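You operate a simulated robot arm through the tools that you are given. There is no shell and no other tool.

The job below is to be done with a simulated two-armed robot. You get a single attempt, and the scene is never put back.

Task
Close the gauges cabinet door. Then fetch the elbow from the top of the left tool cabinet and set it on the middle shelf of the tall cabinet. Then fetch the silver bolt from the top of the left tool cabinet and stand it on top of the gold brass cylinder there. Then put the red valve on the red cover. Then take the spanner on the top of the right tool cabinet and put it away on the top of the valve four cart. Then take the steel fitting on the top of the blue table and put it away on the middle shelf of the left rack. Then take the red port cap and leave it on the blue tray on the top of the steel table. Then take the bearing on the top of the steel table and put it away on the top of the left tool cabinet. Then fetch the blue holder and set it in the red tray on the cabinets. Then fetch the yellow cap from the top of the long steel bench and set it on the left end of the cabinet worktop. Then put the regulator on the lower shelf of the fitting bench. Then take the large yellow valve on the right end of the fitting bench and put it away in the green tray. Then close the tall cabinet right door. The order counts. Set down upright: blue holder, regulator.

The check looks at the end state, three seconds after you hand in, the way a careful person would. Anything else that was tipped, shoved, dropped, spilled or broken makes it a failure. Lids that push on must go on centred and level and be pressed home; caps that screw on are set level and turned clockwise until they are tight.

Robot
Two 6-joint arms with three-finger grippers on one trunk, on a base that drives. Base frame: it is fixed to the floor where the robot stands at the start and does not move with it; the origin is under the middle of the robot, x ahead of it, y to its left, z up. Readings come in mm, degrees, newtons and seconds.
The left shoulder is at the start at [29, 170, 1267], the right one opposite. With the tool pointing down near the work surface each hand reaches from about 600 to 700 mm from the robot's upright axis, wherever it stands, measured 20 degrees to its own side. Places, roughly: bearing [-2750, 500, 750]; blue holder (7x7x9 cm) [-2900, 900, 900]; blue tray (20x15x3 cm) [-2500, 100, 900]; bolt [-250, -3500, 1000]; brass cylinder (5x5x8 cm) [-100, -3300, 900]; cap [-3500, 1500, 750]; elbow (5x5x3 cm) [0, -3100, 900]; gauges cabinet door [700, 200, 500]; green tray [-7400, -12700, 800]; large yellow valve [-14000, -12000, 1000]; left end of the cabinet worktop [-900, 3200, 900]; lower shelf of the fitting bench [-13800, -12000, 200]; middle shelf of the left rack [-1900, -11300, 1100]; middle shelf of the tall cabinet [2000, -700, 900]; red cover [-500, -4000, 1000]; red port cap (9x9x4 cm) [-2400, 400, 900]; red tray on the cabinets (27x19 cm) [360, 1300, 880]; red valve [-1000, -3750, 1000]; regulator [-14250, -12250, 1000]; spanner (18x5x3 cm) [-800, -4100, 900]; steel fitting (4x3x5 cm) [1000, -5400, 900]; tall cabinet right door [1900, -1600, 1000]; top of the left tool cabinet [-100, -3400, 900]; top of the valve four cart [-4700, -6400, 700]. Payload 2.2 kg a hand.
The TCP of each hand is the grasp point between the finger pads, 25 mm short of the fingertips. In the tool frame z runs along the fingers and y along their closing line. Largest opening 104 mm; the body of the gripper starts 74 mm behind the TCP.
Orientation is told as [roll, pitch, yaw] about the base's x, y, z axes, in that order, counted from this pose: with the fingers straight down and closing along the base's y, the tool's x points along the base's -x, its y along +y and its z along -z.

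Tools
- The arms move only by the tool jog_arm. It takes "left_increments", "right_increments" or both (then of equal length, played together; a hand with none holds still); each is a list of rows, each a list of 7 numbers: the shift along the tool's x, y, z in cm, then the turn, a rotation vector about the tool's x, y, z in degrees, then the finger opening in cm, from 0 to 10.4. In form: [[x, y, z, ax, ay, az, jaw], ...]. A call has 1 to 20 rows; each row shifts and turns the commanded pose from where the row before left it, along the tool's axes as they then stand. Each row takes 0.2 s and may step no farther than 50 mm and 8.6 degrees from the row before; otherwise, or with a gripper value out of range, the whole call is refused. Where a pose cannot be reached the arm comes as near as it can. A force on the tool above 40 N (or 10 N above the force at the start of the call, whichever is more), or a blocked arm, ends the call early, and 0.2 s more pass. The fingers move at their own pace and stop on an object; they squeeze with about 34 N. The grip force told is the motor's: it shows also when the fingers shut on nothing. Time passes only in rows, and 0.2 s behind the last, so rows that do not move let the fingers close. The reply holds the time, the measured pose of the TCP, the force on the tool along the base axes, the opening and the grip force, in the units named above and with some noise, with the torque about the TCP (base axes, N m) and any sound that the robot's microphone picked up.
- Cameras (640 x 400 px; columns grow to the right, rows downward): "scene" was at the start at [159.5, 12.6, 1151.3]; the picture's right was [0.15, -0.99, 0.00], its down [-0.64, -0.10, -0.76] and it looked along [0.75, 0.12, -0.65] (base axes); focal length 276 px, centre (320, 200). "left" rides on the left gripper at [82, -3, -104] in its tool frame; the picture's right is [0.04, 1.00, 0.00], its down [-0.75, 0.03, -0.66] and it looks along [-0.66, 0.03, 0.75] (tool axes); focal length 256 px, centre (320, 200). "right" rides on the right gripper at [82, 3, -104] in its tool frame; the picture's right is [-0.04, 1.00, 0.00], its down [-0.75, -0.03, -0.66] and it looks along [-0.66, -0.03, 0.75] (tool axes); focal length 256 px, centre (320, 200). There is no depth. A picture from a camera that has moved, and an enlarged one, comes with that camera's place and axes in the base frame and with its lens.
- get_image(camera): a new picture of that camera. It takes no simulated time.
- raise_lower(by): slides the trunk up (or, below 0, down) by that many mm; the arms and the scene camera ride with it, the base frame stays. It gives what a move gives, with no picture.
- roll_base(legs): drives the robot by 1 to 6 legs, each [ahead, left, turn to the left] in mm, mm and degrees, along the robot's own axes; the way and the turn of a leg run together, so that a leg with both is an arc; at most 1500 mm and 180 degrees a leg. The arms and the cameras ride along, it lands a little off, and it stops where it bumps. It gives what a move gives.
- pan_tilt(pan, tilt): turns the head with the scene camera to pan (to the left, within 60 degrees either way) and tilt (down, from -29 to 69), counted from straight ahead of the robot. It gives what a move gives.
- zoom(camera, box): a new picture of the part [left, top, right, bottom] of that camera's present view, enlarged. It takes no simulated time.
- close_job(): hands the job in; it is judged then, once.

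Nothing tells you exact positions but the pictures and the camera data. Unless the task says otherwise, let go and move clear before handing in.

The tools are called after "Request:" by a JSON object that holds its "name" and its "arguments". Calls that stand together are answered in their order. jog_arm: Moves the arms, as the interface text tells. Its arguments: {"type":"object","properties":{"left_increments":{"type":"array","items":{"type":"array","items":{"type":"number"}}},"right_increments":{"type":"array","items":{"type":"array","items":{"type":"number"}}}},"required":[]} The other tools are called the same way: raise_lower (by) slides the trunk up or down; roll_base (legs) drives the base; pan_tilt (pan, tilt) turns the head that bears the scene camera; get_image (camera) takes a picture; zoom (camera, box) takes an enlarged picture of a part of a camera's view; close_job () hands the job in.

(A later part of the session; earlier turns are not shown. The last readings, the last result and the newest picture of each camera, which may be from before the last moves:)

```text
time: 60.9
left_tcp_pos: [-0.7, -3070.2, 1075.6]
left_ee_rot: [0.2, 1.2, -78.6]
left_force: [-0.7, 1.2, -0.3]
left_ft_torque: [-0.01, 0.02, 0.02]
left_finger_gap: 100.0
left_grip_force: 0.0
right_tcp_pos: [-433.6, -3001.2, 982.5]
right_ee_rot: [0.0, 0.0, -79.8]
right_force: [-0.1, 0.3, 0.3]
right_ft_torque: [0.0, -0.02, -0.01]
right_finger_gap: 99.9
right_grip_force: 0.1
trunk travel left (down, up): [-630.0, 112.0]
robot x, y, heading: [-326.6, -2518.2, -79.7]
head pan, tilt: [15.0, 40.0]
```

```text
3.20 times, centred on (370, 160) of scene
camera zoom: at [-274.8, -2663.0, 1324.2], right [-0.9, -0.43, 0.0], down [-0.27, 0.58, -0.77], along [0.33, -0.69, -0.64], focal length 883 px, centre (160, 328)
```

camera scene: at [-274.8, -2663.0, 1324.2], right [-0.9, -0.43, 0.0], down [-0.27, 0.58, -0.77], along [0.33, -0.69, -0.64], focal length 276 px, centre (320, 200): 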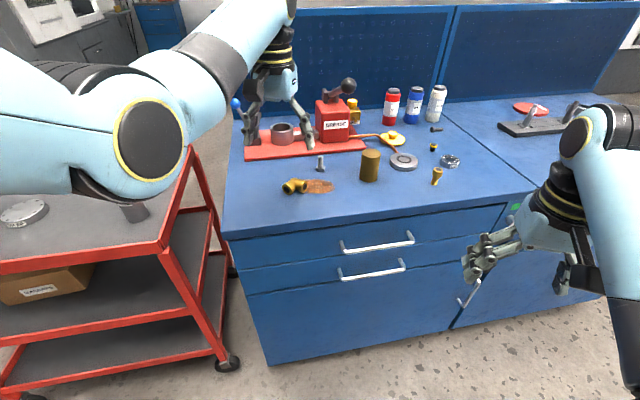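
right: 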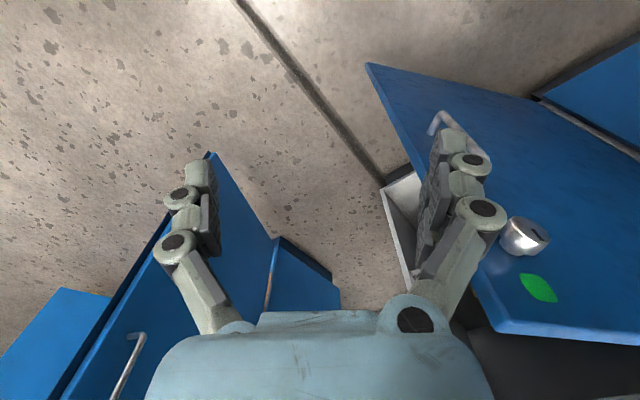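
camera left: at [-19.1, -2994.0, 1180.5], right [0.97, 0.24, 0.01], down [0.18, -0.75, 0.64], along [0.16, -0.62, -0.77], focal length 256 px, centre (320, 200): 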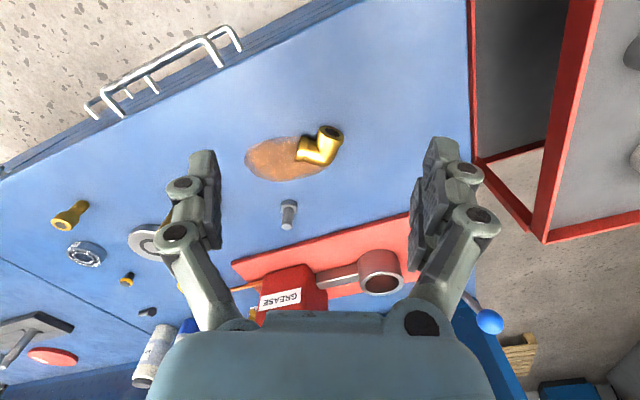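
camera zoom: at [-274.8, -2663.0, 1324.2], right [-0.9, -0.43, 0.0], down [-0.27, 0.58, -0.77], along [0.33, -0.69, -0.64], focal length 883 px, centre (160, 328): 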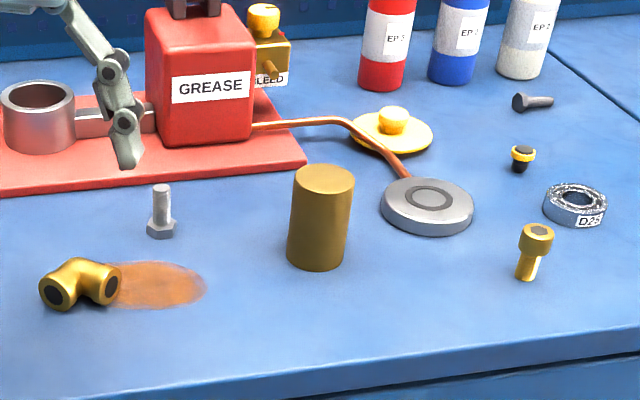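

The standing bolt is clearly the light silver one (the lying one is black), so that's the target later. Now I yaw and tilt the left hand 45° to straddle the elbow, since it must later reach into a shelf.

Request:
{"name": "jog_arm", "arguments": {"left_increments": [[0, 0, 0, 0, 0, 7.7, 10], [0, 0, 0, 0, 0, 7.7, 10], [0, 0, 0, 0, -7.7, 0, 10], [0, 0, 0, 0, -7.7, 0, 10], [0, 0, 0, 0, -7.7, 0, 10], [0, 0, 0, 0, -7.7, 0, 10], [0, 0, 0, 0, -7.7, 0, 10], [0, 0, 0, 0, -7.7, 0, 10]]}}

Request:
{"name": "get_image", "arguments": {"camera": "left"}}

```text
time: 62.7
left_tcp_pos: [1.3, -3070.2, 1076.4]
left_ee_rot: [-0.1, -45.2, -93.9]
left_force: [0.0, 0.1, 0.6]
left_ft_torque: [-0.04, 0.02, 0.01]
left_finger_gap: 100.3
left_grip_force: 0.2
right_tcp_pos: [-434.0, -3000.3, 982.9]
right_ee_rot: [-0.1, 0.0, -79.7]
right_force: [0.0, 0.1, 0.4]
right_ft_torque: [0.0, 0.0, 0.01]
right_finger_gap: 100.0
right_grip_force: 0.0
trunk travel left (down, up): [-630.0, 112.0]
robot x, y, heading: [-327.5, -2513.6, -79.8]
head pan, tilt: [15.0, 40.0]
```

```text
taken
camera left: at [6.8, -2939.8, 1091.1], right [1.0, -0.04, -0.03], down [0.03, -0.07, 1.0], along [-0.04, -1.0, -0.07], focal length 256 px, centre (320, 200)
```

left: 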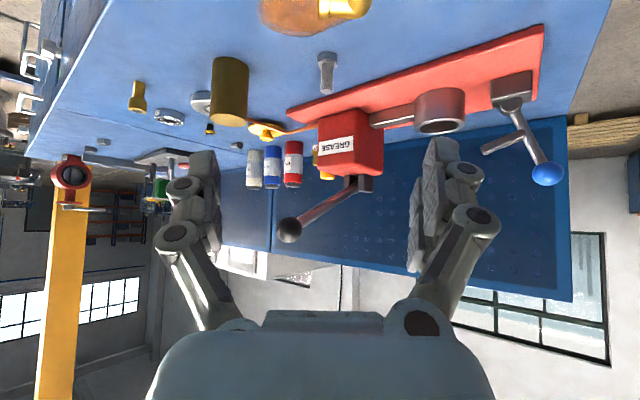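

Fine. I lower toward the elbow in steps.

Request:
{"name": "jog_arm", "arguments": {"left_increments": [[2.0, 0.78, 2.95, 0, 0, 0, 10], [2.0, 0.78, 2.95, 0, 0, 0, 10], [2.0, 0.78, 2.95, 0, 0, 0, 10]]}}

Request:
{"name": "get_image", "arguments": {"camera": "left"}}

Request:
{"name": "get_image", "arguments": {"camera": "scene"}}

```text
time: 63.5
left_tcp_pos: [22.0, -3092.4, 969.7]
left_ee_rot: [-0.1, -45.1, -93.8]
left_force: [1.2, 0.1, 0.1]
left_ft_torque: [-0.02, 0.02, 0.01]
left_finger_gap: 100.0
left_grip_force: 0.0
right_tcp_pos: [-434.3, -3000.2, 982.4]
right_ee_rot: [0.0, 0.0, -79.8]
right_force: [-0.1, -0.3, -0.3]
right_ft_torque: [0.03, 0.03, 0.01]
right_finger_gap: 100.0
right_grip_force: 0.1
trunk travel left (down, up): [-630.0, 112.0]
robot x, y, heading: [-325.1, -2515.0, -79.8]
head pan, tilt: [15.0, 40.0]
```

```text
taken
camera left: at [29.4, -2962.6, 984.7], right [1.0, -0.04, -0.03], down [0.03, -0.07, 1.0], along [-0.04, -1.0, -0.07], focal length 256 px, centre (320, 200)
```

left: 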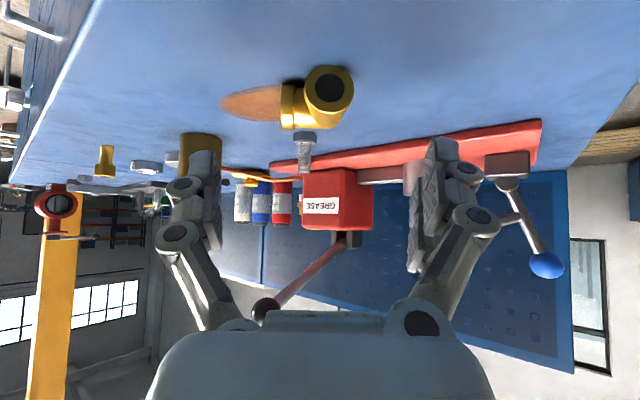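

```text
taken
camera scene: at [-274.3, -2663.4, 1324.0], right [-0.9, -0.43, 0.0], down [-0.27, 0.58, -0.77], along [0.33, -0.69, -0.64], focal length 276 px, centre (320, 200)
```

scene: 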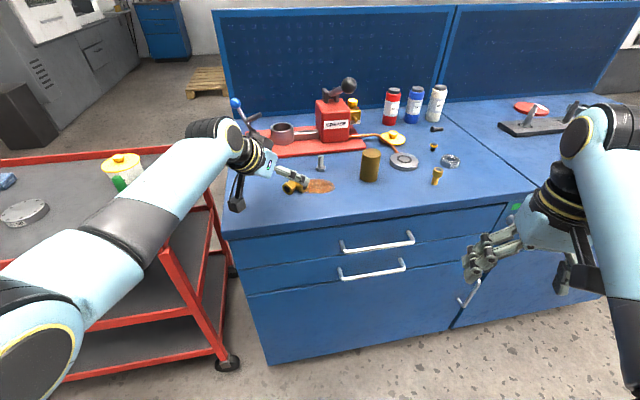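

The elbow is centred between the fingers. I move in along the finger axis and close.

Request:
{"name": "jog_arm", "arguments": {"left_increments": [[0.2, 0, 2.3, 0, 0, 0, 10], [0.2, 0, 2.3, 0, 0, 0, 10], [0.1, 0, 1.5, 0, 0, 0, 10]]}}

Request:
{"name": "get_image", "arguments": {"camera": "left"}}

Request:
{"name": "zoom", "arguments": {"camera": "scene", "box": [200, 110, 360, 230]}}

```text
time: 64.3
left_tcp_pos: [19.6, -3131.8, 922.2]
left_ee_rot: [-0.1, -45.0, -94.0]
left_force: [-0.1, 0.2, -0.5]
left_ft_torque: [0.01, 0.0, 0.0]
left_finger_gap: 100.0
left_grip_force: 0.0
right_tcp_pos: [-434.0, -3001.3, 982.3]
right_ee_rot: [0.0, 0.0, -79.7]
right_force: [-0.7, -0.4, 0.4]
right_ft_torque: [0.0, -0.02, -0.01]
right_finger_gap: 100.1
right_grip_force: 0.0
trunk travel left (down, up): [-630.0, 112.0]
robot x, y, heading: [-328.0, -2518.3, -80.1]
head pan, tilt: [15.0, 40.0]
```

```text
taken
camera left: at [25.9, -3000.9, 938.6], right [1.0, -0.04, -0.03], down [0.03, -0.07, 1.0], along [-0.04, -1.0, -0.07], focal length 256 px, centre (320, 200)
```

left: 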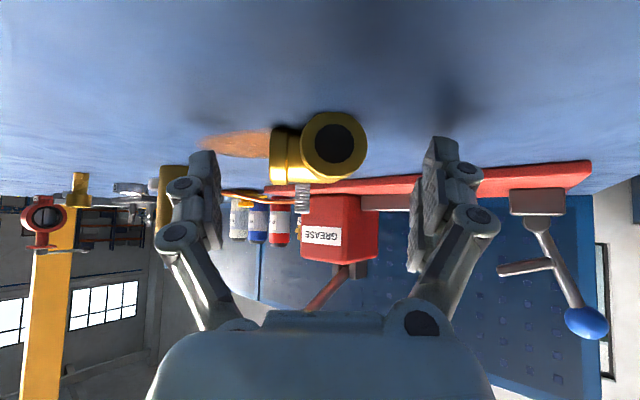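

```text
3.33 times, centred on (280, 170) of scene
camera zoom: at [-274.8, -2663.3, 1324.1], right [-0.9, -0.43, 0.0], down [-0.27, 0.58, -0.77], along [0.33, -0.69, -0.64], focal length 920 px, centre (453, 300)
```

zoom: 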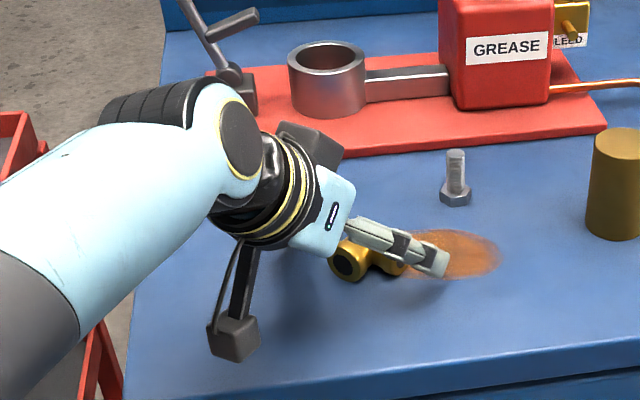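

The fingers straddle the elbow well. I go in a little further and close on it.

Request:
{"name": "jog_arm", "arguments": {"left_increments": [[0, 0, 0.5, 0, 0, 0, 8], [0, 0, 0, 0, 0, 0, 5.5], [0, 0, 0, 0, 0, 0, 4], [0, 0, 0, 0, 0, 0, 3], [0, 0, 0, 0, 0, 0, 3]]}}

Request:
{"name": "get_image", "arguments": {"camera": "left"}}

Request:
{"name": "zoom", "arguments": {"camera": "scene", "box": [200, 110, 360, 230]}}

```text
time: 65.5
left_tcp_pos: [19.8, -3137.1, 923.4]
left_ee_rot: [0.1, -45.5, -93.9]
left_force: [9.2, -0.3, 23.6]
left_ft_torque: [-0.19, -0.71, 0.06]
left_finger_gap: 45.7
left_grip_force: 34.3
right_tcp_pos: [-434.6, -2999.2, 985.2]
right_ee_rot: [0.1, -0.2, -79.7]
right_force: [0.4, 0.2, -0.2]
right_ft_torque: [0.0, 0.03, 0.0]
right_finger_gap: 99.8
right_grip_force: 0.1
trunk travel left (down, up): [-630.0, 112.0]
robot x, y, heading: [-323.8, -2515.8, -79.5]
head pan, tilt: [15.0, 40.0]
```

```text
taken
camera left: at [25.8, -3005.4, 937.8], right [1.0, -0.04, -0.03], down [0.03, -0.06, 1.0], along [-0.04, -1.0, -0.06], focal length 256 px, centre (320, 200)
```

left: 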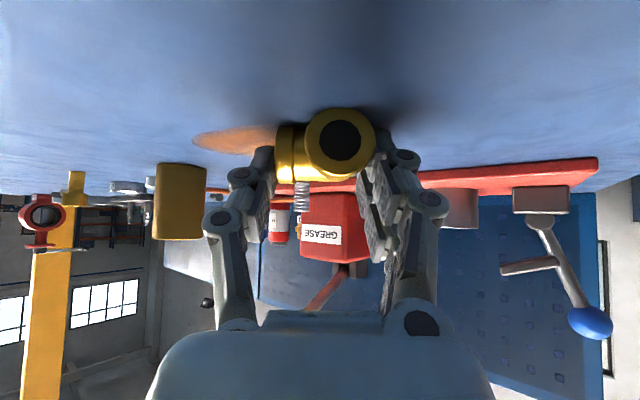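

```text
3.33 times, centred on (280, 170) of scene
camera zoom: at [-274.8, -2660.7, 1324.5], right [-0.9, -0.43, 0.0], down [-0.27, 0.58, -0.77], along [0.33, -0.69, -0.64], focal length 920 px, centre (453, 300)
```

zoom: 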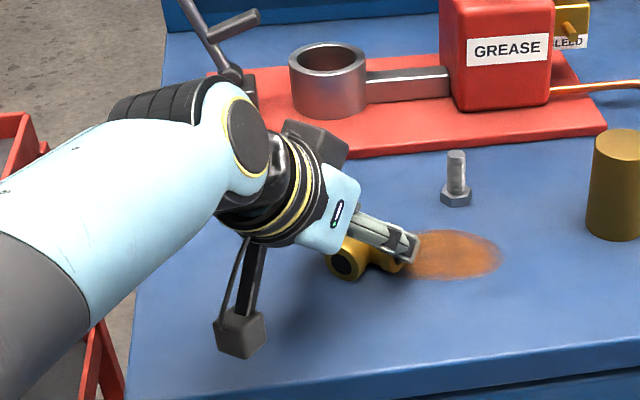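

The grip closed at 45.7 mm with 34 N. I lift gently and check that the elbow comes along.

Request:
{"name": "jog_arm", "arguments": {"left_increments": [[-0.35, 0, -0.35, 0, 0, 0, 3], [-0.7, 0, -0.7, 0, 0, 0, 3], [-1.4, 0, -1.4, 0, 0, 0, 3], [-2.1, 0, -2.1, 0, 0, 0, 3], [-2.8, 0, -2.8, 0, 0, 0, 3]]}}

Request:
{"name": "get_image", "arguments": {"camera": "left"}}

Request:
{"name": "zoom", "arguments": {"camera": "scene", "box": [200, 90, 360, 210]}}

```text
time: 66.7
left_tcp_pos: [18.9, -3132.7, 1025.3]
left_ee_rot: [-0.2, -44.9, -93.8]
left_force: [-0.1, 0.8, 0.6]
left_ft_torque: [0.01, -0.04, 0.01]
left_finger_gap: 30.3
left_grip_force: 0.0
right_tcp_pos: [-433.9, -2999.0, 983.2]
right_ee_rot: [0.0, -0.1, -79.7]
right_force: [0.1, 0.1, 0.1]
right_ft_torque: [-0.02, 0.01, 0.0]
right_finger_gap: 100.2
right_grip_force: 0.0
trunk travel left (down, up): [-630.0, 112.0]
robot x, y, heading: [-326.1, -2514.1, -79.9]
head pan, tilt: [15.0, 40.0]
```

```text
taken
camera left: at [24.7, -3003.0, 1040.0], right [1.0, -0.04, -0.03], down [0.03, -0.07, 1.0], along [-0.04, -1.0, -0.07], focal length 256 px, centre (320, 200)
```

left: 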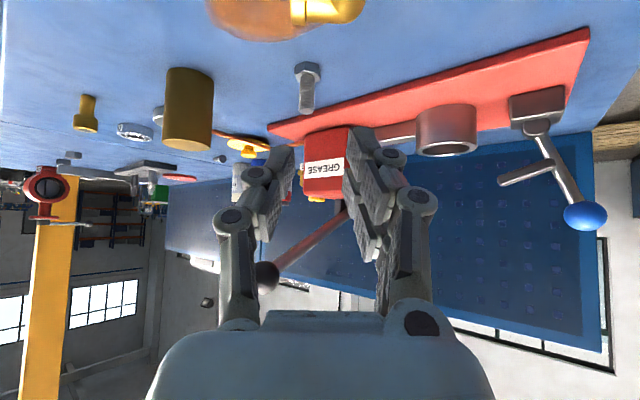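

```text
3.33 times, centred on (280, 150) of scene
camera zoom: at [-275.0, -2662.5, 1324.2], right [-0.9, -0.43, 0.0], down [-0.27, 0.58, -0.77], along [0.33, -0.69, -0.64], focal length 920 px, centre (453, 367)
```

zoom: 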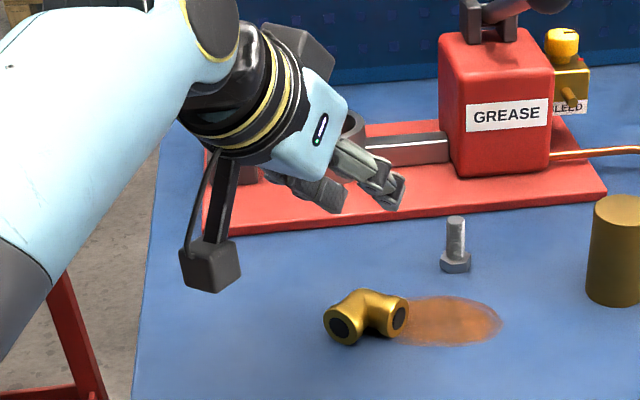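

The fingers rode up over the round part and slipped off; the elbow stayed put. I'll re-approach a bit farther back so the pads meet it at mid-height.

Request:
{"name": "jog_arm", "arguments": {"left_increments": [[0, 0, 0, 0, 0, 0, 10], [0, 0, 0, 0, 0, 0, 10], [0, 0, 0, 0, 0, 0, 10], [3.2, 0, 2.5, 0, 0, 0, 10], [3.2, 0, 2.5, 0, 0, 0, 10]]}}

Request:
{"name": "get_image", "arguments": {"camera": "left"}}

```text
time: 67.9
left_tcp_pos: [18.5, -3124.4, 945.1]
left_ee_rot: [-0.2, -45.0, -93.9]
left_force: [0.7, -0.2, 0.8]
left_ft_torque: [0.04, 0.03, 0.01]
left_finger_gap: 100.0
left_grip_force: 0.1
right_tcp_pos: [-434.9, -2999.6, 983.1]
right_ee_rot: [0.0, 0.0, -79.7]
right_force: [0.7, -0.1, 0.1]
right_ft_torque: [0.0, 0.03, 0.02]
right_finger_gap: 100.1
right_grip_force: 0.0
trunk travel left (down, up): [-630.0, 112.0]
robot x, y, heading: [-326.4, -2517.6, -79.8]
head pan, tilt: [15.0, 40.0]
```

```text
taken
camera left: at [24.9, -2994.9, 959.7], right [1.0, -0.04, -0.03], down [0.03, -0.07, 1.0], along [-0.04, -1.0, -0.07], focal length 256 px, centre (320, 200)
```

left: 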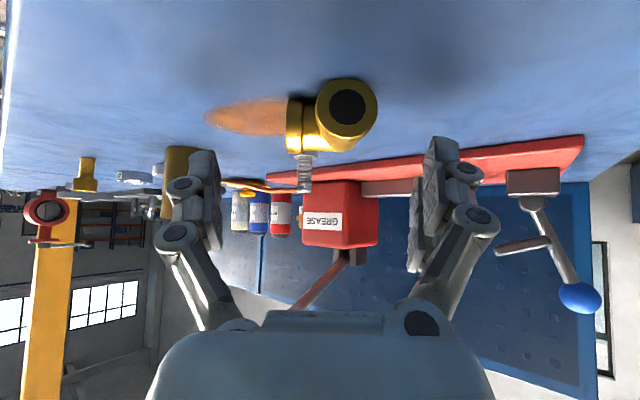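

Now I lower with the correction and close again.

Request:
{"name": "jog_arm", "arguments": {"left_increments": [[1.0, 0.4, 0.9, 0, 0, 0, 10], [0.95, 0, 0.85, 0, 0, 0, 8], [0, 0, 0, 0, 0, 0, 5.5], [0, 0, 0, 0, 0, 0, 4], [0, 0, 0, 0, 0, 0, 2], [0, 0, 0, 0, 0, 0, 2]]}}

Request:
{"name": "get_image", "arguments": {"camera": "left"}}

```text
time: 69.2
left_tcp_pos: [28.9, -3125.0, 923.4]
left_ee_rot: [0.7, -45.7, -94.3]
left_force: [1.9, 4.6, 9.2]
left_ft_torque: [-0.07, -0.09, 0.08]
left_finger_gap: 46.2
left_grip_force: 19.3
right_tcp_pos: [-433.1, -3000.9, 983.2]
right_ee_rot: [0.1, 0.0, -79.6]
right_force: [-0.9, 0.3, 0.2]
right_ft_torque: [0.04, -0.03, -0.02]
right_finger_gap: 100.0
right_grip_force: 0.1
trunk travel left (down, up): [-630.0, 112.0]
robot x, y, heading: [-329.8, -2516.9, -79.5]
head pan, tilt: [15.0, 40.0]
stopped in row 6 (left hand): the force on the tool passed its limit at 50 N (the readings are from after the stop); the commanded pose is now the measured one
```

```text
taken
camera left: at [34.4, -2995.1, 937.1], right [1.0, -0.04, -0.02], down [0.02, -0.06, 1.0], along [-0.04, -1.0, -0.06], focal length 256 px, centre (320, 200)
```

left: 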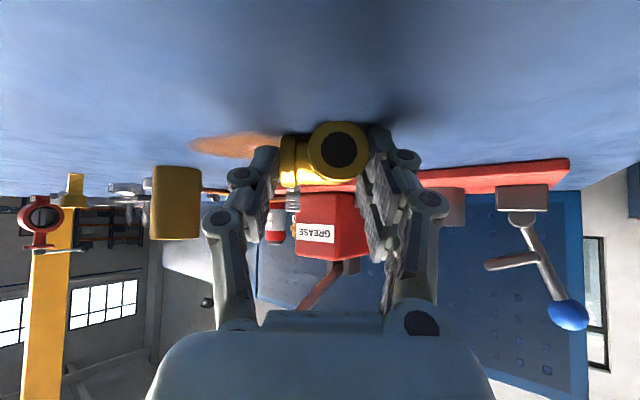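

The grip seems to be on the part, though fingertips touched the table. I lift a few millimetres and recheck.

Request:
{"name": "jog_arm", "arguments": {"left_increments": [[-0.15, 0, -0.15, 0, 0, 0, 2], [0, 0, 0, 0, 0, 0, 2], [-0.3, 0, -0.3, 0, 0, 0, 2]]}}

Request:
{"name": "get_image", "arguments": {"camera": "left"}}

Request:
{"name": "zoom", "arguments": {"camera": "scene", "box": [200, 110, 360, 230]}}

```text
time: 70.0
left_tcp_pos: [28.4, -3125.4, 925.7]
left_ee_rot: [0.5, -45.4, -94.2]
left_force: [0.8, 0.5, -1.8]
left_ft_torque: [0.01, 0.01, -0.01]
left_finger_gap: 45.9
left_grip_force: 34.2
right_tcp_pos: [-431.9, -3000.7, 981.1]
right_ee_rot: [0.0, 0.0, -79.6]
right_force: [-0.7, 0.3, -0.1]
right_ft_torque: [0.0, 0.02, -0.01]
right_finger_gap: 99.9
right_grip_force: 0.0
trunk travel left (down, up): [-630.0, 112.0]
robot x, y, heading: [-324.7, -2516.1, -79.5]
head pan, tilt: [15.0, 40.0]
```

```text
taken
camera left: at [34.4, -2994.5, 941.3], right [1.0, -0.04, -0.02], down [0.02, -0.06, 1.0], along [-0.04, -1.0, -0.06], focal length 256 px, centre (320, 200)
```

left: 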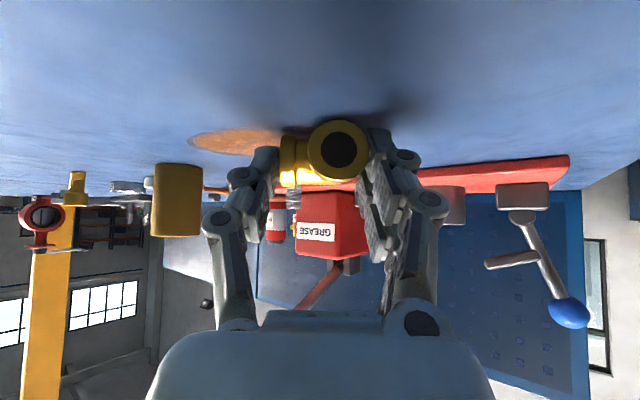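

```text
3.33 times, centred on (280, 170) of scene
camera zoom: at [-274.1, -2663.1, 1324.0], right [-0.9, -0.43, 0.0], down [-0.28, 0.58, -0.77], along [0.33, -0.69, -0.64], focal length 920 px, centre (453, 300)
```

zoom: 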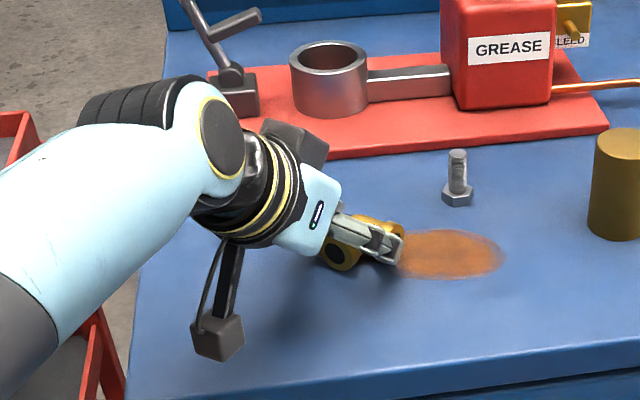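

The grip is holding steadily. I lift slowly.

Request:
{"name": "jog_arm", "arguments": {"left_increments": [[-0.5, 0, -0.5, 0, 0, 0, 2], [-0.7, 0, -0.7, 0, 0, 0, 2], [-1.2, 0, -1.2, 0, 0, 0, 2], [-1.5, 0, -1.5, 0, 0, 0, 2]]}}

Request:
{"name": "get_image", "arguments": {"camera": "left"}}

Request:
{"name": "zoom", "arguments": {"camera": "scene", "box": [200, 90, 360, 210]}}

```text
time: 71.0
left_tcp_pos: [27.6, -3123.7, 983.2]
left_ee_rot: [0.6, -45.5, -94.2]
left_force: [0.1, 0.3, -3.3]
left_ft_torque: [0.05, 0.02, -0.04]
left_finger_gap: 46.1
left_grip_force: 33.8
right_tcp_pos: [-433.4, -3000.9, 983.0]
right_ee_rot: [0.0, -0.1, -79.6]
right_force: [0.9, 0.9, -0.7]
right_ft_torque: [-0.01, -0.02, 0.03]
right_finger_gap: 99.9
right_grip_force: 0.0
trunk travel left (down, up): [-630.0, 112.0]
robot x, y, heading: [-328.9, -2514.8, -79.6]
head pan, tilt: [15.0, 40.0]
```

```text
taken
camera left: at [33.2, -2993.6, 997.5], right [1.0, -0.04, -0.02], down [0.02, -0.06, 1.0], along [-0.04, -1.0, -0.06], focal length 256 px, centre (320, 200)
```

left: 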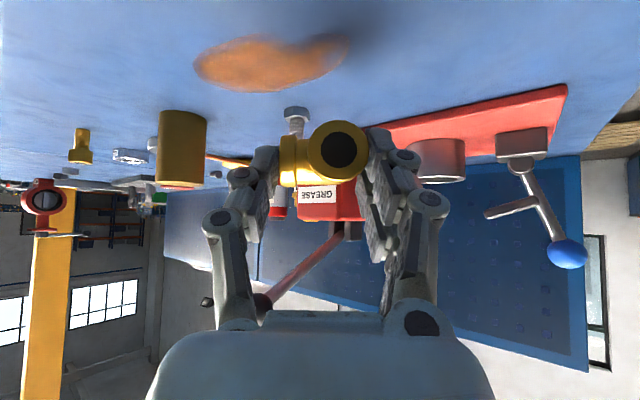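

```text
3.33 times, centred on (280, 150) of scene
camera zoom: at [-274.3, -2662.8, 1324.1], right [-0.9, -0.43, 0.0], down [-0.28, 0.58, -0.77], along [0.33, -0.69, -0.64], focal length 920 px, centre (453, 367)
```

zoom: 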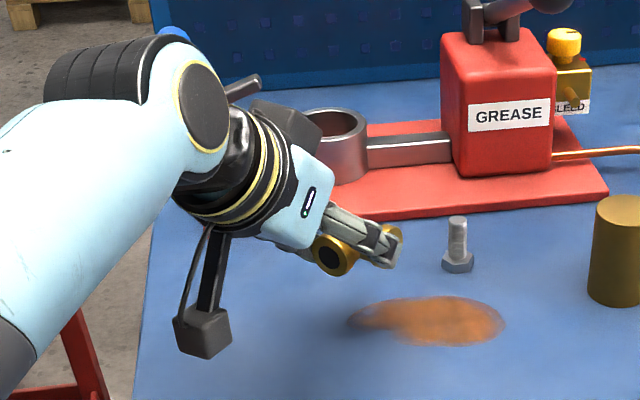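

The elbow is held level, its base about 30 mm below the TCP. I lift higher, back away and drive to a spot where I can see into the tall cabinet.

Request:
{"name": "jog_arm", "arguments": {"left_increments": [[-2, 0, -2, 0, 0, 0, 2], [-2, 0, -2, 0, 0, 0, 2]]}}

Request:
{"name": "roll_base", "arguments": {"legs": [[-500, 0, 0], [0, 0, 96], [1100, 0, 0], [0, 0, 22]]}}

Request:
{"name": "pan_tilt", "arguments": {"pan": 0, "tilt": 20}}

Request:
{"name": "get_image", "arguments": {"camera": "scene"}}

```text
time: 71.6
left_tcp_pos: [27.1, -3123.0, 1038.6]
left_ee_rot: [0.6, -45.4, -94.1]
left_force: [0.3, -0.7, -2.5]
left_ft_torque: [0.05, 0.02, -0.02]
left_finger_gap: 46.0
left_grip_force: 33.7
right_tcp_pos: [-433.0, -3000.6, 982.7]
right_ee_rot: [0.0, 0.0, -79.5]
right_force: [-0.3, 0.4, 0.0]
right_ft_torque: [0.01, -0.03, -0.01]
right_finger_gap: 100.4
right_grip_force: 0.1
trunk travel left (down, up): [-630.0, 112.0]
robot x, y, heading: [-329.5, -2515.1, -79.8]
head pan, tilt: [15.0, 40.0]
```

```text
time: 84.8
left_tcp_pos: [1050.0, -1195.7, 1038.8]
left_ee_rot: [0.5, -45.5, 21.2]
left_force: [-0.2, 0.0, -2.0]
left_ft_torque: [-0.02, 0.05, 0.02]
left_finger_gap: 46.0
left_grip_force: 34.1
right_tcp_pos: [1134.8, -1664.4, 983.4]
right_ee_rot: [0.0, 0.0, 35.7]
right_force: [-0.5, -0.7, -0.3]
right_ft_torque: [-0.02, -0.01, 0.01]
right_finger_gap: 99.9
right_grip_force: 0.1
trunk travel left (down, up): [-630.0, 112.0]
robot x, y, heading: [651.1, -1771.2, 35.7]
head pan, tilt: [15.0, 40.0]
```

```text
time: 85.7
left_tcp_pos: [1049.6, -1194.7, 1039.3]
left_ee_rot: [0.5, -45.6, 21.3]
left_force: [-0.5, -0.3, -2.4]
left_ft_torque: [0.02, 0.02, 0.03]
left_finger_gap: 46.0
left_grip_force: 34.3
right_tcp_pos: [1134.5, -1664.4, 982.9]
right_ee_rot: [0.0, 0.0, 35.7]
right_force: [0.9, 1.0, 0.0]
right_ft_torque: [-0.03, 0.0, 0.01]
right_finger_gap: 100.0
right_grip_force: 0.0
trunk travel left (down, up): [-630.0, 112.0]
robot x, y, heading: [655.1, -1775.6, 35.6]
head pan, tilt: [0.0, 20.0]
```

```text
taken
camera scene: at [787.7, -1680.0, 1355.4], right [0.58, -0.81, 0.0], down [-0.28, -0.2, -0.94], along [0.76, 0.55, -0.34], focal length 276 px, centre (320, 200)
```

scene: 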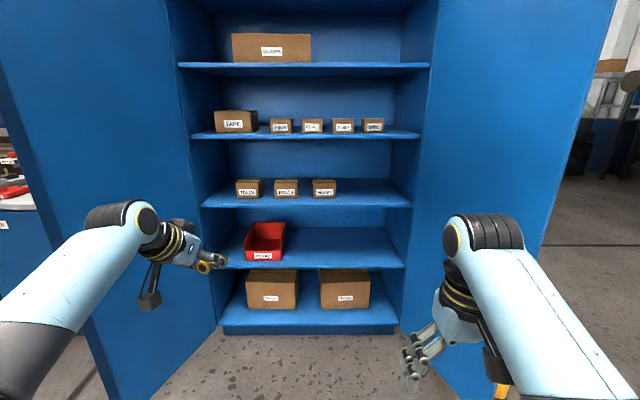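

The tall cabinet has five levels; the middle shelf (small boxes at the left, front strip free, z about 860) is the third. I'll tuck the right hand, lower the trunk and move closer in front, between the open doors.

Request:
{"name": "jog_arm", "arguments": {"right_increments": [[4, 0, 0, 0, 0, 0, 10], [4, 0, 0, 0, 0, 0, 10]]}}

Request:
{"name": "raise_lower", "arguments": {"by": -80}}

Request:
{"name": "roll_base", "arguments": {"legs": [[650, -82, 0], [0, 0, 9.3]]}}

Request:
{"name": "get_image", "arguments": {"camera": "scene"}}

Request:
{"name": "get_image", "arguments": {"camera": "left"}}

```text
time: 86.2
left_tcp_pos: [1048.6, -1195.6, 1040.0]
left_ee_rot: [0.6, -45.5, 21.3]
left_force: [0.0, 0.9, -2.7]
left_ft_torque: [-0.01, 0.03, 0.03]
left_finger_gap: 45.8
left_grip_force: 33.6
right_tcp_pos: [1073.3, -1715.3, 986.3]
right_ee_rot: [-0.2, -0.2, 35.7]
right_force: [0.5, 0.0, -0.3]
right_ft_torque: [0.0, -0.03, 0.02]
right_finger_gap: 100.3
right_grip_force: 0.1
trunk travel left (down, up): [-630.0, 112.0]
robot x, y, heading: [649.4, -1775.0, 35.4]
head pan, tilt: [0.0, 20.0]
```

```text
time: 87.4
left_tcp_pos: [1049.6, -1194.8, 960.4]
left_ee_rot: [0.6, -45.5, 21.2]
left_force: [0.2, -1.2, -2.3]
left_ft_torque: [0.01, 0.01, 0.01]
left_finger_gap: 45.9
left_grip_force: 33.8
right_tcp_pos: [1071.5, -1714.9, 902.7]
right_ee_rot: [-0.4, 0.2, 35.7]
right_force: [0.1, 0.2, -0.1]
right_ft_torque: [0.01, 0.04, 0.03]
right_finger_gap: 100.0
right_grip_force: 0.0
trunk travel left (down, up): [-550.0, 192.0]
robot x, y, heading: [652.5, -1773.9, 35.7]
head pan, tilt: [0.0, 20.0]
```

```text
time: 91.8
left_tcp_pos: [1521.4, -811.4, 958.7]
left_ee_rot: [0.5, -45.4, 31.3]
left_force: [-0.2, -0.4, -2.2]
left_ft_torque: [-0.03, 0.03, 0.01]
left_finger_gap: 46.0
left_grip_force: 33.5
right_tcp_pos: [1633.9, -1319.8, 903.4]
right_ee_rot: [-0.4, 0.0, 45.8]
right_force: [-1.6, 0.4, 0.7]
right_ft_torque: [-0.02, 0.02, 0.0]
right_finger_gap: 100.3
right_grip_force: 0.1
trunk travel left (down, up): [-550.0, 192.0]
robot x, y, heading: [1229.9, -1456.8, 45.8]
head pan, tilt: [0.0, 20.0]
```

```text
taken
camera scene: at [1348.2, -1335.8, 1275.0], right [0.72, -0.7, 0.0], down [-0.24, -0.25, -0.94], along [0.66, 0.67, -0.34], focal length 276 px, centre (320, 200)
```

scene: 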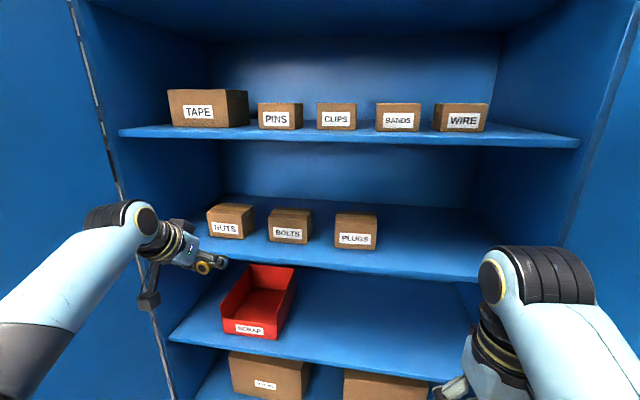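

```text
taken
camera left: at [1411.8, -886.0, 973.9], right [-0.55, 0.84, -0.02], down [0.04, 0.05, 1.0], along [0.84, 0.55, -0.06], focal length 256 px, centre (320, 200)
```

left: 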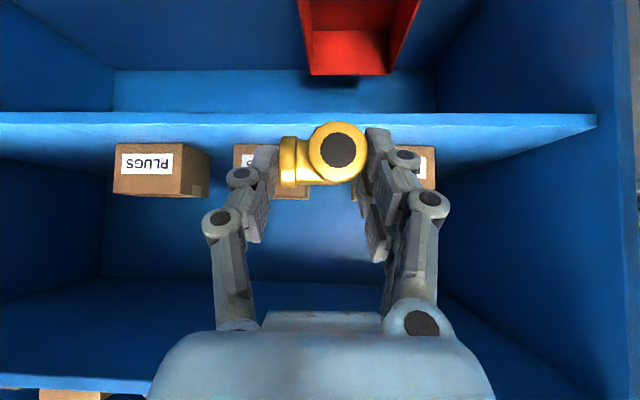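

The shelf surface is at about z 864. I zoom to locate the shelf's front edge precisely.

Request:
{"name": "zoom", "arguments": {"camera": "left", "box": [80, 90, 320, 240]}}

Request:
{"name": "zoom", "arguments": {"camera": "scene", "box": [180, 180, 420, 300]}}

```text
2.67 times, centred on (200, 165) of left
camera zoom: at [1411.8, -886.0, 973.9], right [-0.55, 0.84, -0.02], down [0.04, 0.05, 1.0], along [0.84, 0.55, -0.06], focal length 683 px, centre (640, 293)
```

zoom: 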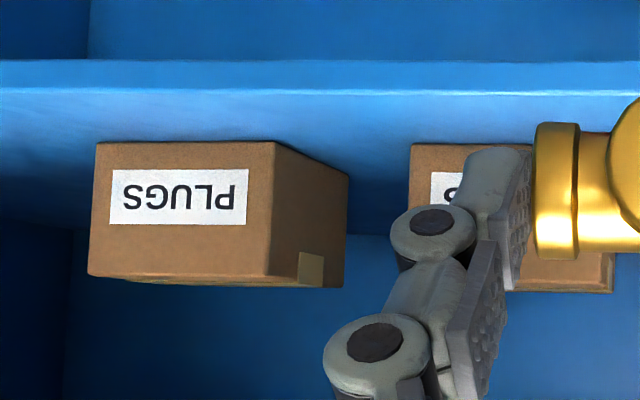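

```text
2.67 times, centred on (300, 240) of scene
camera zoom: at [1348.2, -1335.8, 1275.0], right [0.72, -0.7, 0.0], down [-0.24, -0.25, -0.94], along [0.66, 0.67, -0.34], focal length 736 px, centre (373, 93)
```

zoom: 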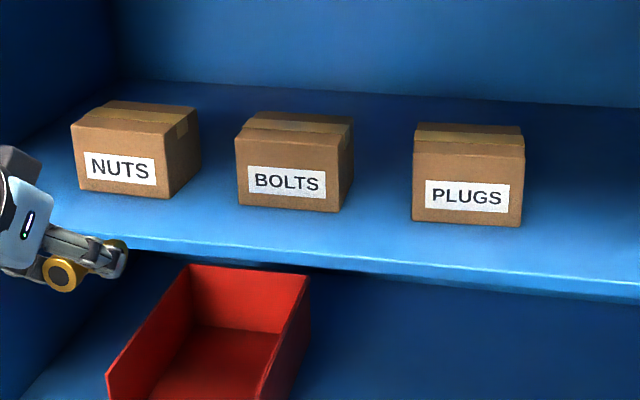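

The front strip is about 95 mm deep before the boxes. I roll in so the elbow comes over the strip in front of the gap between NUTS and BOLTS.

Request:
{"name": "raise_lower", "arguments": {"by": -25}}

Request:
{"name": "roll_base", "arguments": {"legs": [[200, -30, 0]]}}

Request:
{"name": "get_image", "arguments": {"camera": "left"}}

Request:
{"name": "get_image", "arguments": {"camera": "scene"}}

```text
time: 92.5
left_tcp_pos: [1522.0, -814.6, 934.5]
left_ee_rot: [0.5, -45.4, 31.2]
left_force: [-0.7, -0.1, -1.5]
left_ft_torque: [-0.04, 0.03, 0.0]
left_finger_gap: 46.2
left_grip_force: 34.3
right_tcp_pos: [1634.9, -1320.8, 877.4]
right_ee_rot: [-0.5, 0.0, 45.8]
right_force: [0.3, -0.5, 0.2]
right_ft_torque: [0.0, 0.03, -0.01]
right_finger_gap: 100.1
right_grip_force: 0.1
trunk travel left (down, up): [-525.0, 217.0]
robot x, y, heading: [1228.6, -1452.6, 45.6]
head pan, tilt: [0.0, 20.0]
```

```text
time: 94.1
left_tcp_pos: [1682.2, -688.7, 933.2]
left_ee_rot: [0.5, -45.3, 31.5]
left_force: [0.9, 0.2, -2.3]
left_ft_torque: [-0.03, 0.06, 0.0]
left_finger_gap: 45.9
left_grip_force: 33.9
right_tcp_pos: [1797.0, -1194.8, 877.1]
right_ee_rot: [-0.5, 0.0, 45.9]
right_force: [0.4, 0.7, 0.2]
right_ft_torque: [-0.02, 0.04, 0.0]
right_finger_gap: 100.0
right_grip_force: 0.1
trunk travel left (down, up): [-525.0, 217.0]
robot x, y, heading: [1392.2, -1331.4, 45.7]
head pan, tilt: [0.0, 20.0]
```

```text
taken
camera left: at [1572.0, -761.9, 948.2], right [-0.55, 0.83, -0.02], down [0.04, 0.05, 1.0], along [0.83, 0.55, -0.06], focal length 256 px, centre (320, 200)
```

left: 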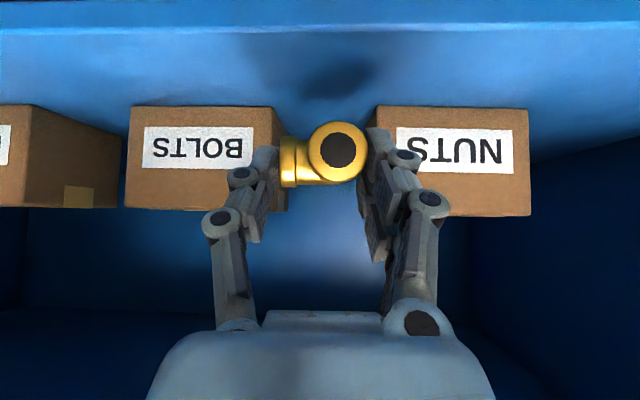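

```text
taken
camera scene: at [1510.4, -1211.3, 1249.5], right [0.72, -0.7, 0.0], down [-0.24, -0.25, -0.94], along [0.65, 0.68, -0.34], focal length 276 px, centre (320, 200)
```

scene: 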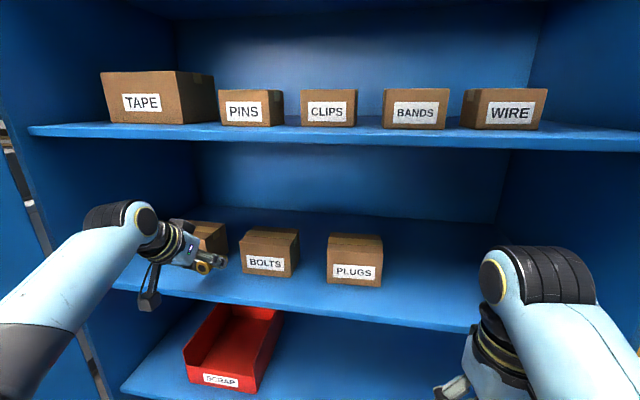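

The elbow hangs over the strip just in front of the gap. I nudge 15 mm deeper and lower it onto the shelf.

Request:
{"name": "jog_arm", "arguments": {"left_increments": [[-1.06, 0, 1.07, 0, 0, 0, 2], [0.9, 0, 0.9, 0, 0, 0, 2], [0.9, 0, 0.9, 0, 0, 0, 2], [0.5, 0, 0.5, 0, 0, 0, 2], [0.2, 0, 0.2, 0, 0, 0, 2]]}}

Request:
{"name": "get_image", "arguments": {"camera": "left"}}

Request:
{"name": "zoom", "arguments": {"camera": "scene", "box": [120, 180, 320, 320]}}

```text
time: 95.3
left_tcp_pos: [1692.5, -679.9, 898.9]
left_ee_rot: [0.5, -45.4, 31.5]
left_force: [1.5, -0.5, -2.4]
left_ft_torque: [-0.06, 0.07, 0.01]
left_finger_gap: 45.9
left_grip_force: 34.2
right_tcp_pos: [1796.8, -1195.4, 878.3]
right_ee_rot: [-0.5, 0.0, 46.0]
right_force: [0.0, 0.1, 0.2]
right_ft_torque: [0.01, 0.03, 0.01]
right_finger_gap: 100.0
right_grip_force: 0.0
trunk travel left (down, up): [-525.0, 217.0]
robot x, y, heading: [1392.0, -1330.9, 45.9]
head pan, tilt: [0.0, 20.0]
```

```text
taken
camera left: at [1583.5, -753.4, 913.1], right [-0.55, 0.83, -0.02], down [0.04, 0.05, 1.0], along [0.83, 0.55, -0.06], focal length 256 px, centre (320, 200)
```

left: 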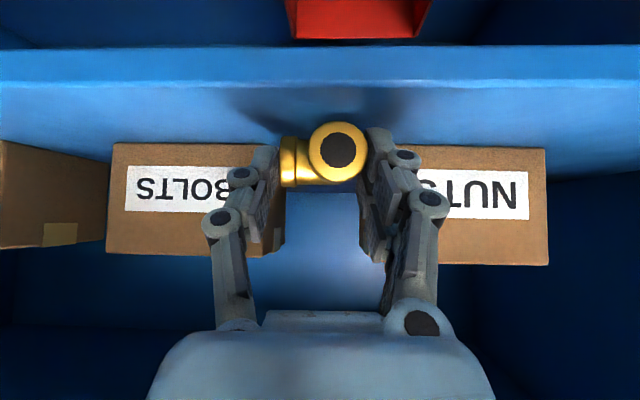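

```text
2.86 times, centred on (220, 250) of scene
camera zoom: at [1509.5, -1212.1, 1249.7], right [0.72, -0.7, 0.0], down [-0.24, -0.25, -0.94], along [0.65, 0.68, -0.34], focal length 788 px, centre (606, 57)
```

zoom: 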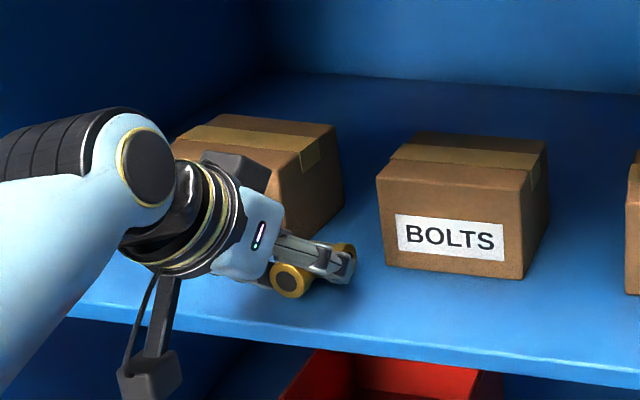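

The elbow is a few millimetres above the shelf. I lower until contact and then release.

Request:
{"name": "jog_arm", "arguments": {"left_increments": [[0.14, 0, 0.14, 0, 0, 0, 2], [0.14, 0, 0.14, 0, 0, 0, 2]]}}

Request:
{"name": "jog_arm", "arguments": {"left_increments": [[0.1, 0, 0.1, 0, 0, 0, 2]]}}

```text
time: 95.9
left_tcp_pos: [1692.5, -680.8, 895.0]
left_ee_rot: [0.5, -45.4, 31.4]
left_force: [0.6, 0.2, -1.9]
left_ft_torque: [0.01, 0.06, -0.01]
left_finger_gap: 45.9
left_grip_force: 33.9
right_tcp_pos: [1796.4, -1195.8, 878.4]
right_ee_rot: [-0.5, 0.0, 46.0]
right_force: [0.2, -0.8, 0.1]
right_ft_torque: [0.02, 0.0, -0.03]
right_finger_gap: 100.2
right_grip_force: 0.0
trunk travel left (down, up): [-525.0, 217.0]
robot x, y, heading: [1387.0, -1329.2, 46.1]
head pan, tilt: [0.0, 20.0]
```

```text
time: 96.3
left_tcp_pos: [1693.2, -680.6, 893.5]
left_ee_rot: [0.6, -45.5, 31.4]
left_force: [0.5, 0.4, -0.3]
left_ft_torque: [0.01, 0.0, 0.03]
left_finger_gap: 45.9
left_grip_force: 33.9
right_tcp_pos: [1796.3, -1195.0, 877.6]
right_ee_rot: [-0.6, -0.1, 45.9]
right_force: [-0.8, 0.1, -0.3]
right_ft_torque: [0.0, 0.01, 0.03]
right_finger_gap: 100.1
right_grip_force: 0.1
trunk travel left (down, up): [-525.0, 217.0]
robot x, y, heading: [1393.9, -1332.2, 45.8]
head pan, tilt: [0.0, 20.0]
```

Contact made. I open and back straight out.

Request:
{"name": "jog_arm", "arguments": {"left_increments": [[0, 0, 0, 0, 0, 0, 5.5], [0, 0, 0, 0, 0, 0, 7], [0, 0, 0, 0, 0, 0, 9], [0, 0, 0, 0, 0, 0, 10], [0, 0, -2, 0, 0, 0, 10], [0, 0, -4, 0, 0, 0, 10], [0.7, 0, -4, 0, 0, 0, 10]]}}

Request:
{"name": "get_image", "arguments": {"camera": "left"}}

Request:
{"name": "zoom", "arguments": {"camera": "scene", "box": [120, 180, 320, 320]}}

```text
time: 97.9
left_tcp_pos: [1626.5, -722.1, 960.8]
left_ee_rot: [0.5, -45.5, 31.4]
left_force: [0.0, -0.6, 0.2]
left_ft_torque: [-0.02, 0.01, -0.01]
left_finger_gap: 100.0
left_grip_force: 0.0
right_tcp_pos: [1795.4, -1195.4, 877.7]
right_ee_rot: [-0.5, -0.1, 45.9]
right_force: [0.2, -0.1, 1.1]
right_ft_torque: [0.01, 0.01, -0.02]
right_finger_gap: 100.2
right_grip_force: 0.2
trunk travel left (down, up): [-525.0, 217.0]
robot x, y, heading: [1392.8, -1327.5, 45.7]
head pan, tilt: [0.0, 20.0]
```

```text
taken
camera left: at [1517.5, -794.5, 975.4], right [-0.55, 0.83, -0.02], down [0.04, 0.05, 1.0], along [0.83, 0.55, -0.06], focal length 256 px, centre (320, 200)
```

left: 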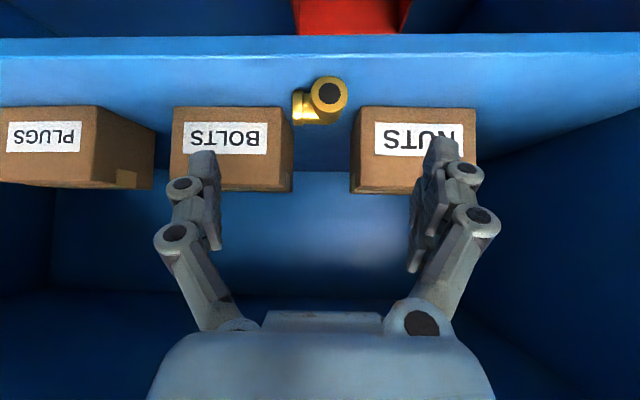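

```text
2.86 times, centred on (220, 250) of scene
camera zoom: at [1508.4, -1212.8, 1249.9], right [0.72, -0.7, 0.0], down [-0.24, -0.25, -0.94], along [0.65, 0.68, -0.34], focal length 788 px, centre (606, 57)
```

zoom: 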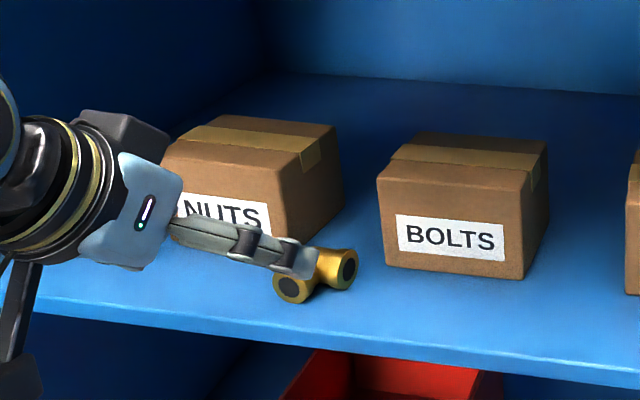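

The elbow sits flat on the middle shelf. I back out, reset the left hand to point down, raise the trunk and go back toward the tool cabinet.

Request:
{"name": "roll_base", "arguments": {"legs": [[-650, 0, 0]]}}

Request:
{"name": "jog_arm", "arguments": {"left_increments": [[0, 0, 0, 0, 7.6, 0, 10], [0, 0, 0, 0, 7.6, 0, 10], [0, 0, 0, 0, 7.6, 0, 10], [0, 0, 0, 0, 7.6, 0, 10], [0, 0, 0, 0, 7.6, 0, 10], [0, 0, 0, 0, 7.4, 0, 10], [0, 0, 0, 0, 0, -7.2, 10], [0, 0, 0, 0, 0, -7.2, 10]]}}

Request:
{"name": "raise_lower", "arguments": {"by": 130}}

Request:
{"name": "roll_base", "arguments": {"legs": [[0, 0, 168], [920, 0, 0], [920, 0, 0], [0, 0, 92]]}}

Request:
{"name": "pan_tilt", "arguments": {"pan": 5, "tilt": 35}}

Request:
{"name": "get_image", "arguments": {"camera": "scene"}}

```text
time: 101.5
left_tcp_pos: [1173.7, -1188.3, 960.7]
left_ee_rot: [0.5, -45.6, 31.7]
left_force: [0.0, 1.3, 0.3]
left_ft_torque: [-0.02, -0.02, 0.01]
left_finger_gap: 100.0
left_grip_force: 0.0
right_tcp_pos: [1344.6, -1664.2, 877.9]
right_ee_rot: [-0.5, -0.1, 46.1]
right_force: [0.0, -0.9, 0.3]
right_ft_torque: [-0.01, 0.0, -0.01]
right_finger_gap: 100.2
right_grip_force: 0.0
trunk travel left (down, up): [-525.0, 217.0]
robot x, y, heading: [940.2, -1800.4, 46.3]
head pan, tilt: [0.0, 20.0]
```

```text
time: 103.3
left_tcp_pos: [1173.5, -1188.1, 960.0]
left_ee_rot: [0.4, 0.0, 46.5]
left_force: [0.4, -0.4, 0.4]
left_ft_torque: [0.01, -0.03, 0.0]
left_finger_gap: 100.4
left_grip_force: 0.2
right_tcp_pos: [1344.9, -1663.4, 878.0]
right_ee_rot: [-0.5, -0.1, 46.2]
right_force: [-0.3, 0.3, 0.8]
right_ft_torque: [-0.03, 0.0, -0.02]
right_finger_gap: 99.6
right_grip_force: 0.0
trunk travel left (down, up): [-525.0, 217.0]
robot x, y, heading: [937.2, -1798.8, 46.2]
head pan, tilt: [0.0, 20.0]
```

```text
time: 104.9
left_tcp_pos: [1174.1, -1187.9, 1091.0]
left_ee_rot: [0.3, -0.1, 46.4]
left_force: [0.2, 0.2, -0.2]
left_ft_torque: [0.0, -0.03, -0.03]
left_finger_gap: 99.9
left_grip_force: 0.0
right_tcp_pos: [1343.3, -1662.5, 1006.9]
right_ee_rot: [-0.5, 0.0, 46.0]
right_force: [0.6, -0.1, 0.2]
right_ft_torque: [0.03, 0.0, 0.01]
right_finger_gap: 100.1
right_grip_force: 0.0
trunk travel left (down, up): [-655.0, 87.0]
robot x, y, heading: [944.8, -1798.9, 46.3]
head pan, tilt: [0.0, 20.0]
```

```text
time: 124.0
left_tcp_pos: [-122.6, -3327.4, 1091.0]
left_ee_rot: [-1.3, -0.9, -70.4]
left_force: [-11.7, -5.9, -4.5]
left_ft_torque: [0.01, 0.04, -0.11]
left_finger_gap: 95.1
left_grip_force: 0.1
right_tcp_pos: [-610.5, -3268.3, 1007.1]
right_ee_rot: [-0.4, -0.1, -69.5]
right_force: [0.2, -0.3, 0.0]
right_ft_torque: [-0.01, 0.04, -0.04]
right_finger_gap: 100.2
right_grip_force: 0.1
trunk travel left (down, up): [-655.0, 87.0]
robot x, y, heading: [-555.9, -2844.2, -69.6]
head pan, tilt: [0.0, 20.0]
stopped in leg 4: the force on the tool passed its limit at 67 N (the readings are from after the stop); the commanded pose is now the measured one
```

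```text
time: 124.8
left_tcp_pos: [-121.3, -3328.5, 1091.9]
left_ee_rot: [-1.1, -0.9, -70.2]
left_force: [-15.1, -7.7, -4.7]
left_ft_torque: [-0.03, -0.03, -0.06]
left_finger_gap: 92.7
left_grip_force: 0.0
right_tcp_pos: [-611.1, -3269.5, 1006.5]
right_ee_rot: [-0.5, 0.0, -69.3]
right_force: [0.6, 1.0, -0.3]
right_ft_torque: [-0.02, -0.01, 0.01]
right_finger_gap: 100.1
right_grip_force: 0.1
trunk travel left (down, up): [-655.0, 87.0]
robot x, y, heading: [-557.8, -2845.4, -69.0]
head pan, tilt: [5.0, 35.0]
```

```text
taken
camera scene: at [-495.3, -2993.1, 1356.7], right [-0.9, -0.43, 0.0], down [-0.25, 0.52, -0.82], along [0.36, -0.74, -0.57], focal length 276 px, centre (320, 200)
```

scene: 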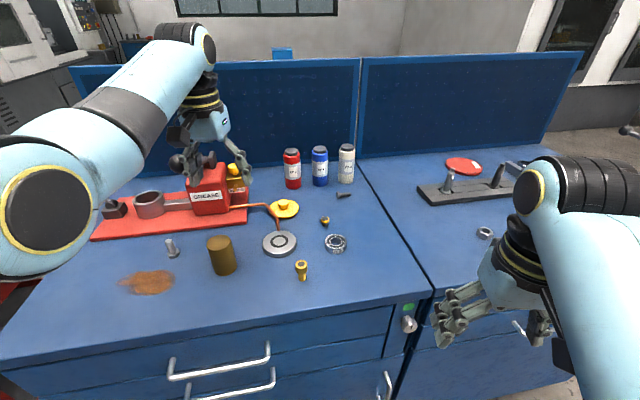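

The left hand bumped the grease pump's lever during the turn. I reverse the turn gently at once to relieve it, then inspect.

Request:
{"name": "roll_base", "arguments": {"legs": [[0, 0, -8]]}}

Request:
{"name": "get_image", "arguments": {"camera": "scene"}}

Request:
{"name": "zoom", "arguments": {"camera": "scene", "box": [60, 100, 300, 250]}}

```text
time: 125.8
left_tcp_pos: [-191.1, -3383.0, 1091.8]
left_ee_rot: [-1.1, -0.9, -78.1]
left_force: [0.7, -0.6, 0.2]
left_ft_torque: [0.03, 0.02, 0.03]
left_finger_gap: 100.0
left_grip_force: 0.0
right_tcp_pos: [-667.8, -3257.3, 1007.3]
right_ee_rot: [-0.4, 0.0, -77.4]
right_force: [0.0, 0.5, 0.0]
right_ft_torque: [0.0, 0.02, 0.02]
right_finger_gap: 99.9
right_grip_force: 0.1
trunk travel left (down, up): [-655.0, 87.0]
robot x, y, heading: [-563.4, -2846.4, -77.4]
head pan, tilt: [5.0, 35.0]
```

```text
taken
camera scene: at [-514.6, -2999.4, 1356.7], right [-0.95, -0.3, 0.0], down [-0.17, 0.55, -0.82], along [0.25, -0.78, -0.57], focal length 276 px, centre (320, 200)
```

scene: 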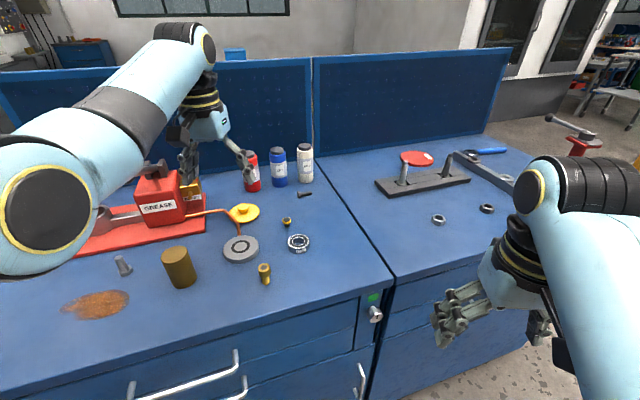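

```text
2.67 times, centred on (180, 175) of scene
camera zoom: at [-514.6, -2999.4, 1356.7], right [-0.95, -0.3, 0.0], down [-0.17, 0.55, -0.82], along [0.25, -0.78, -0.57], focal length 736 px, centre (693, 267)
```

zoom: 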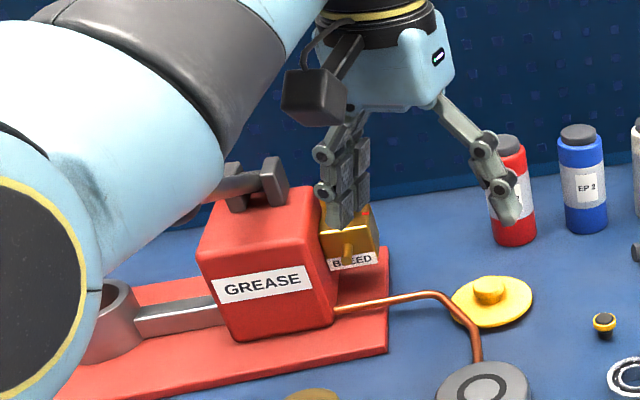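

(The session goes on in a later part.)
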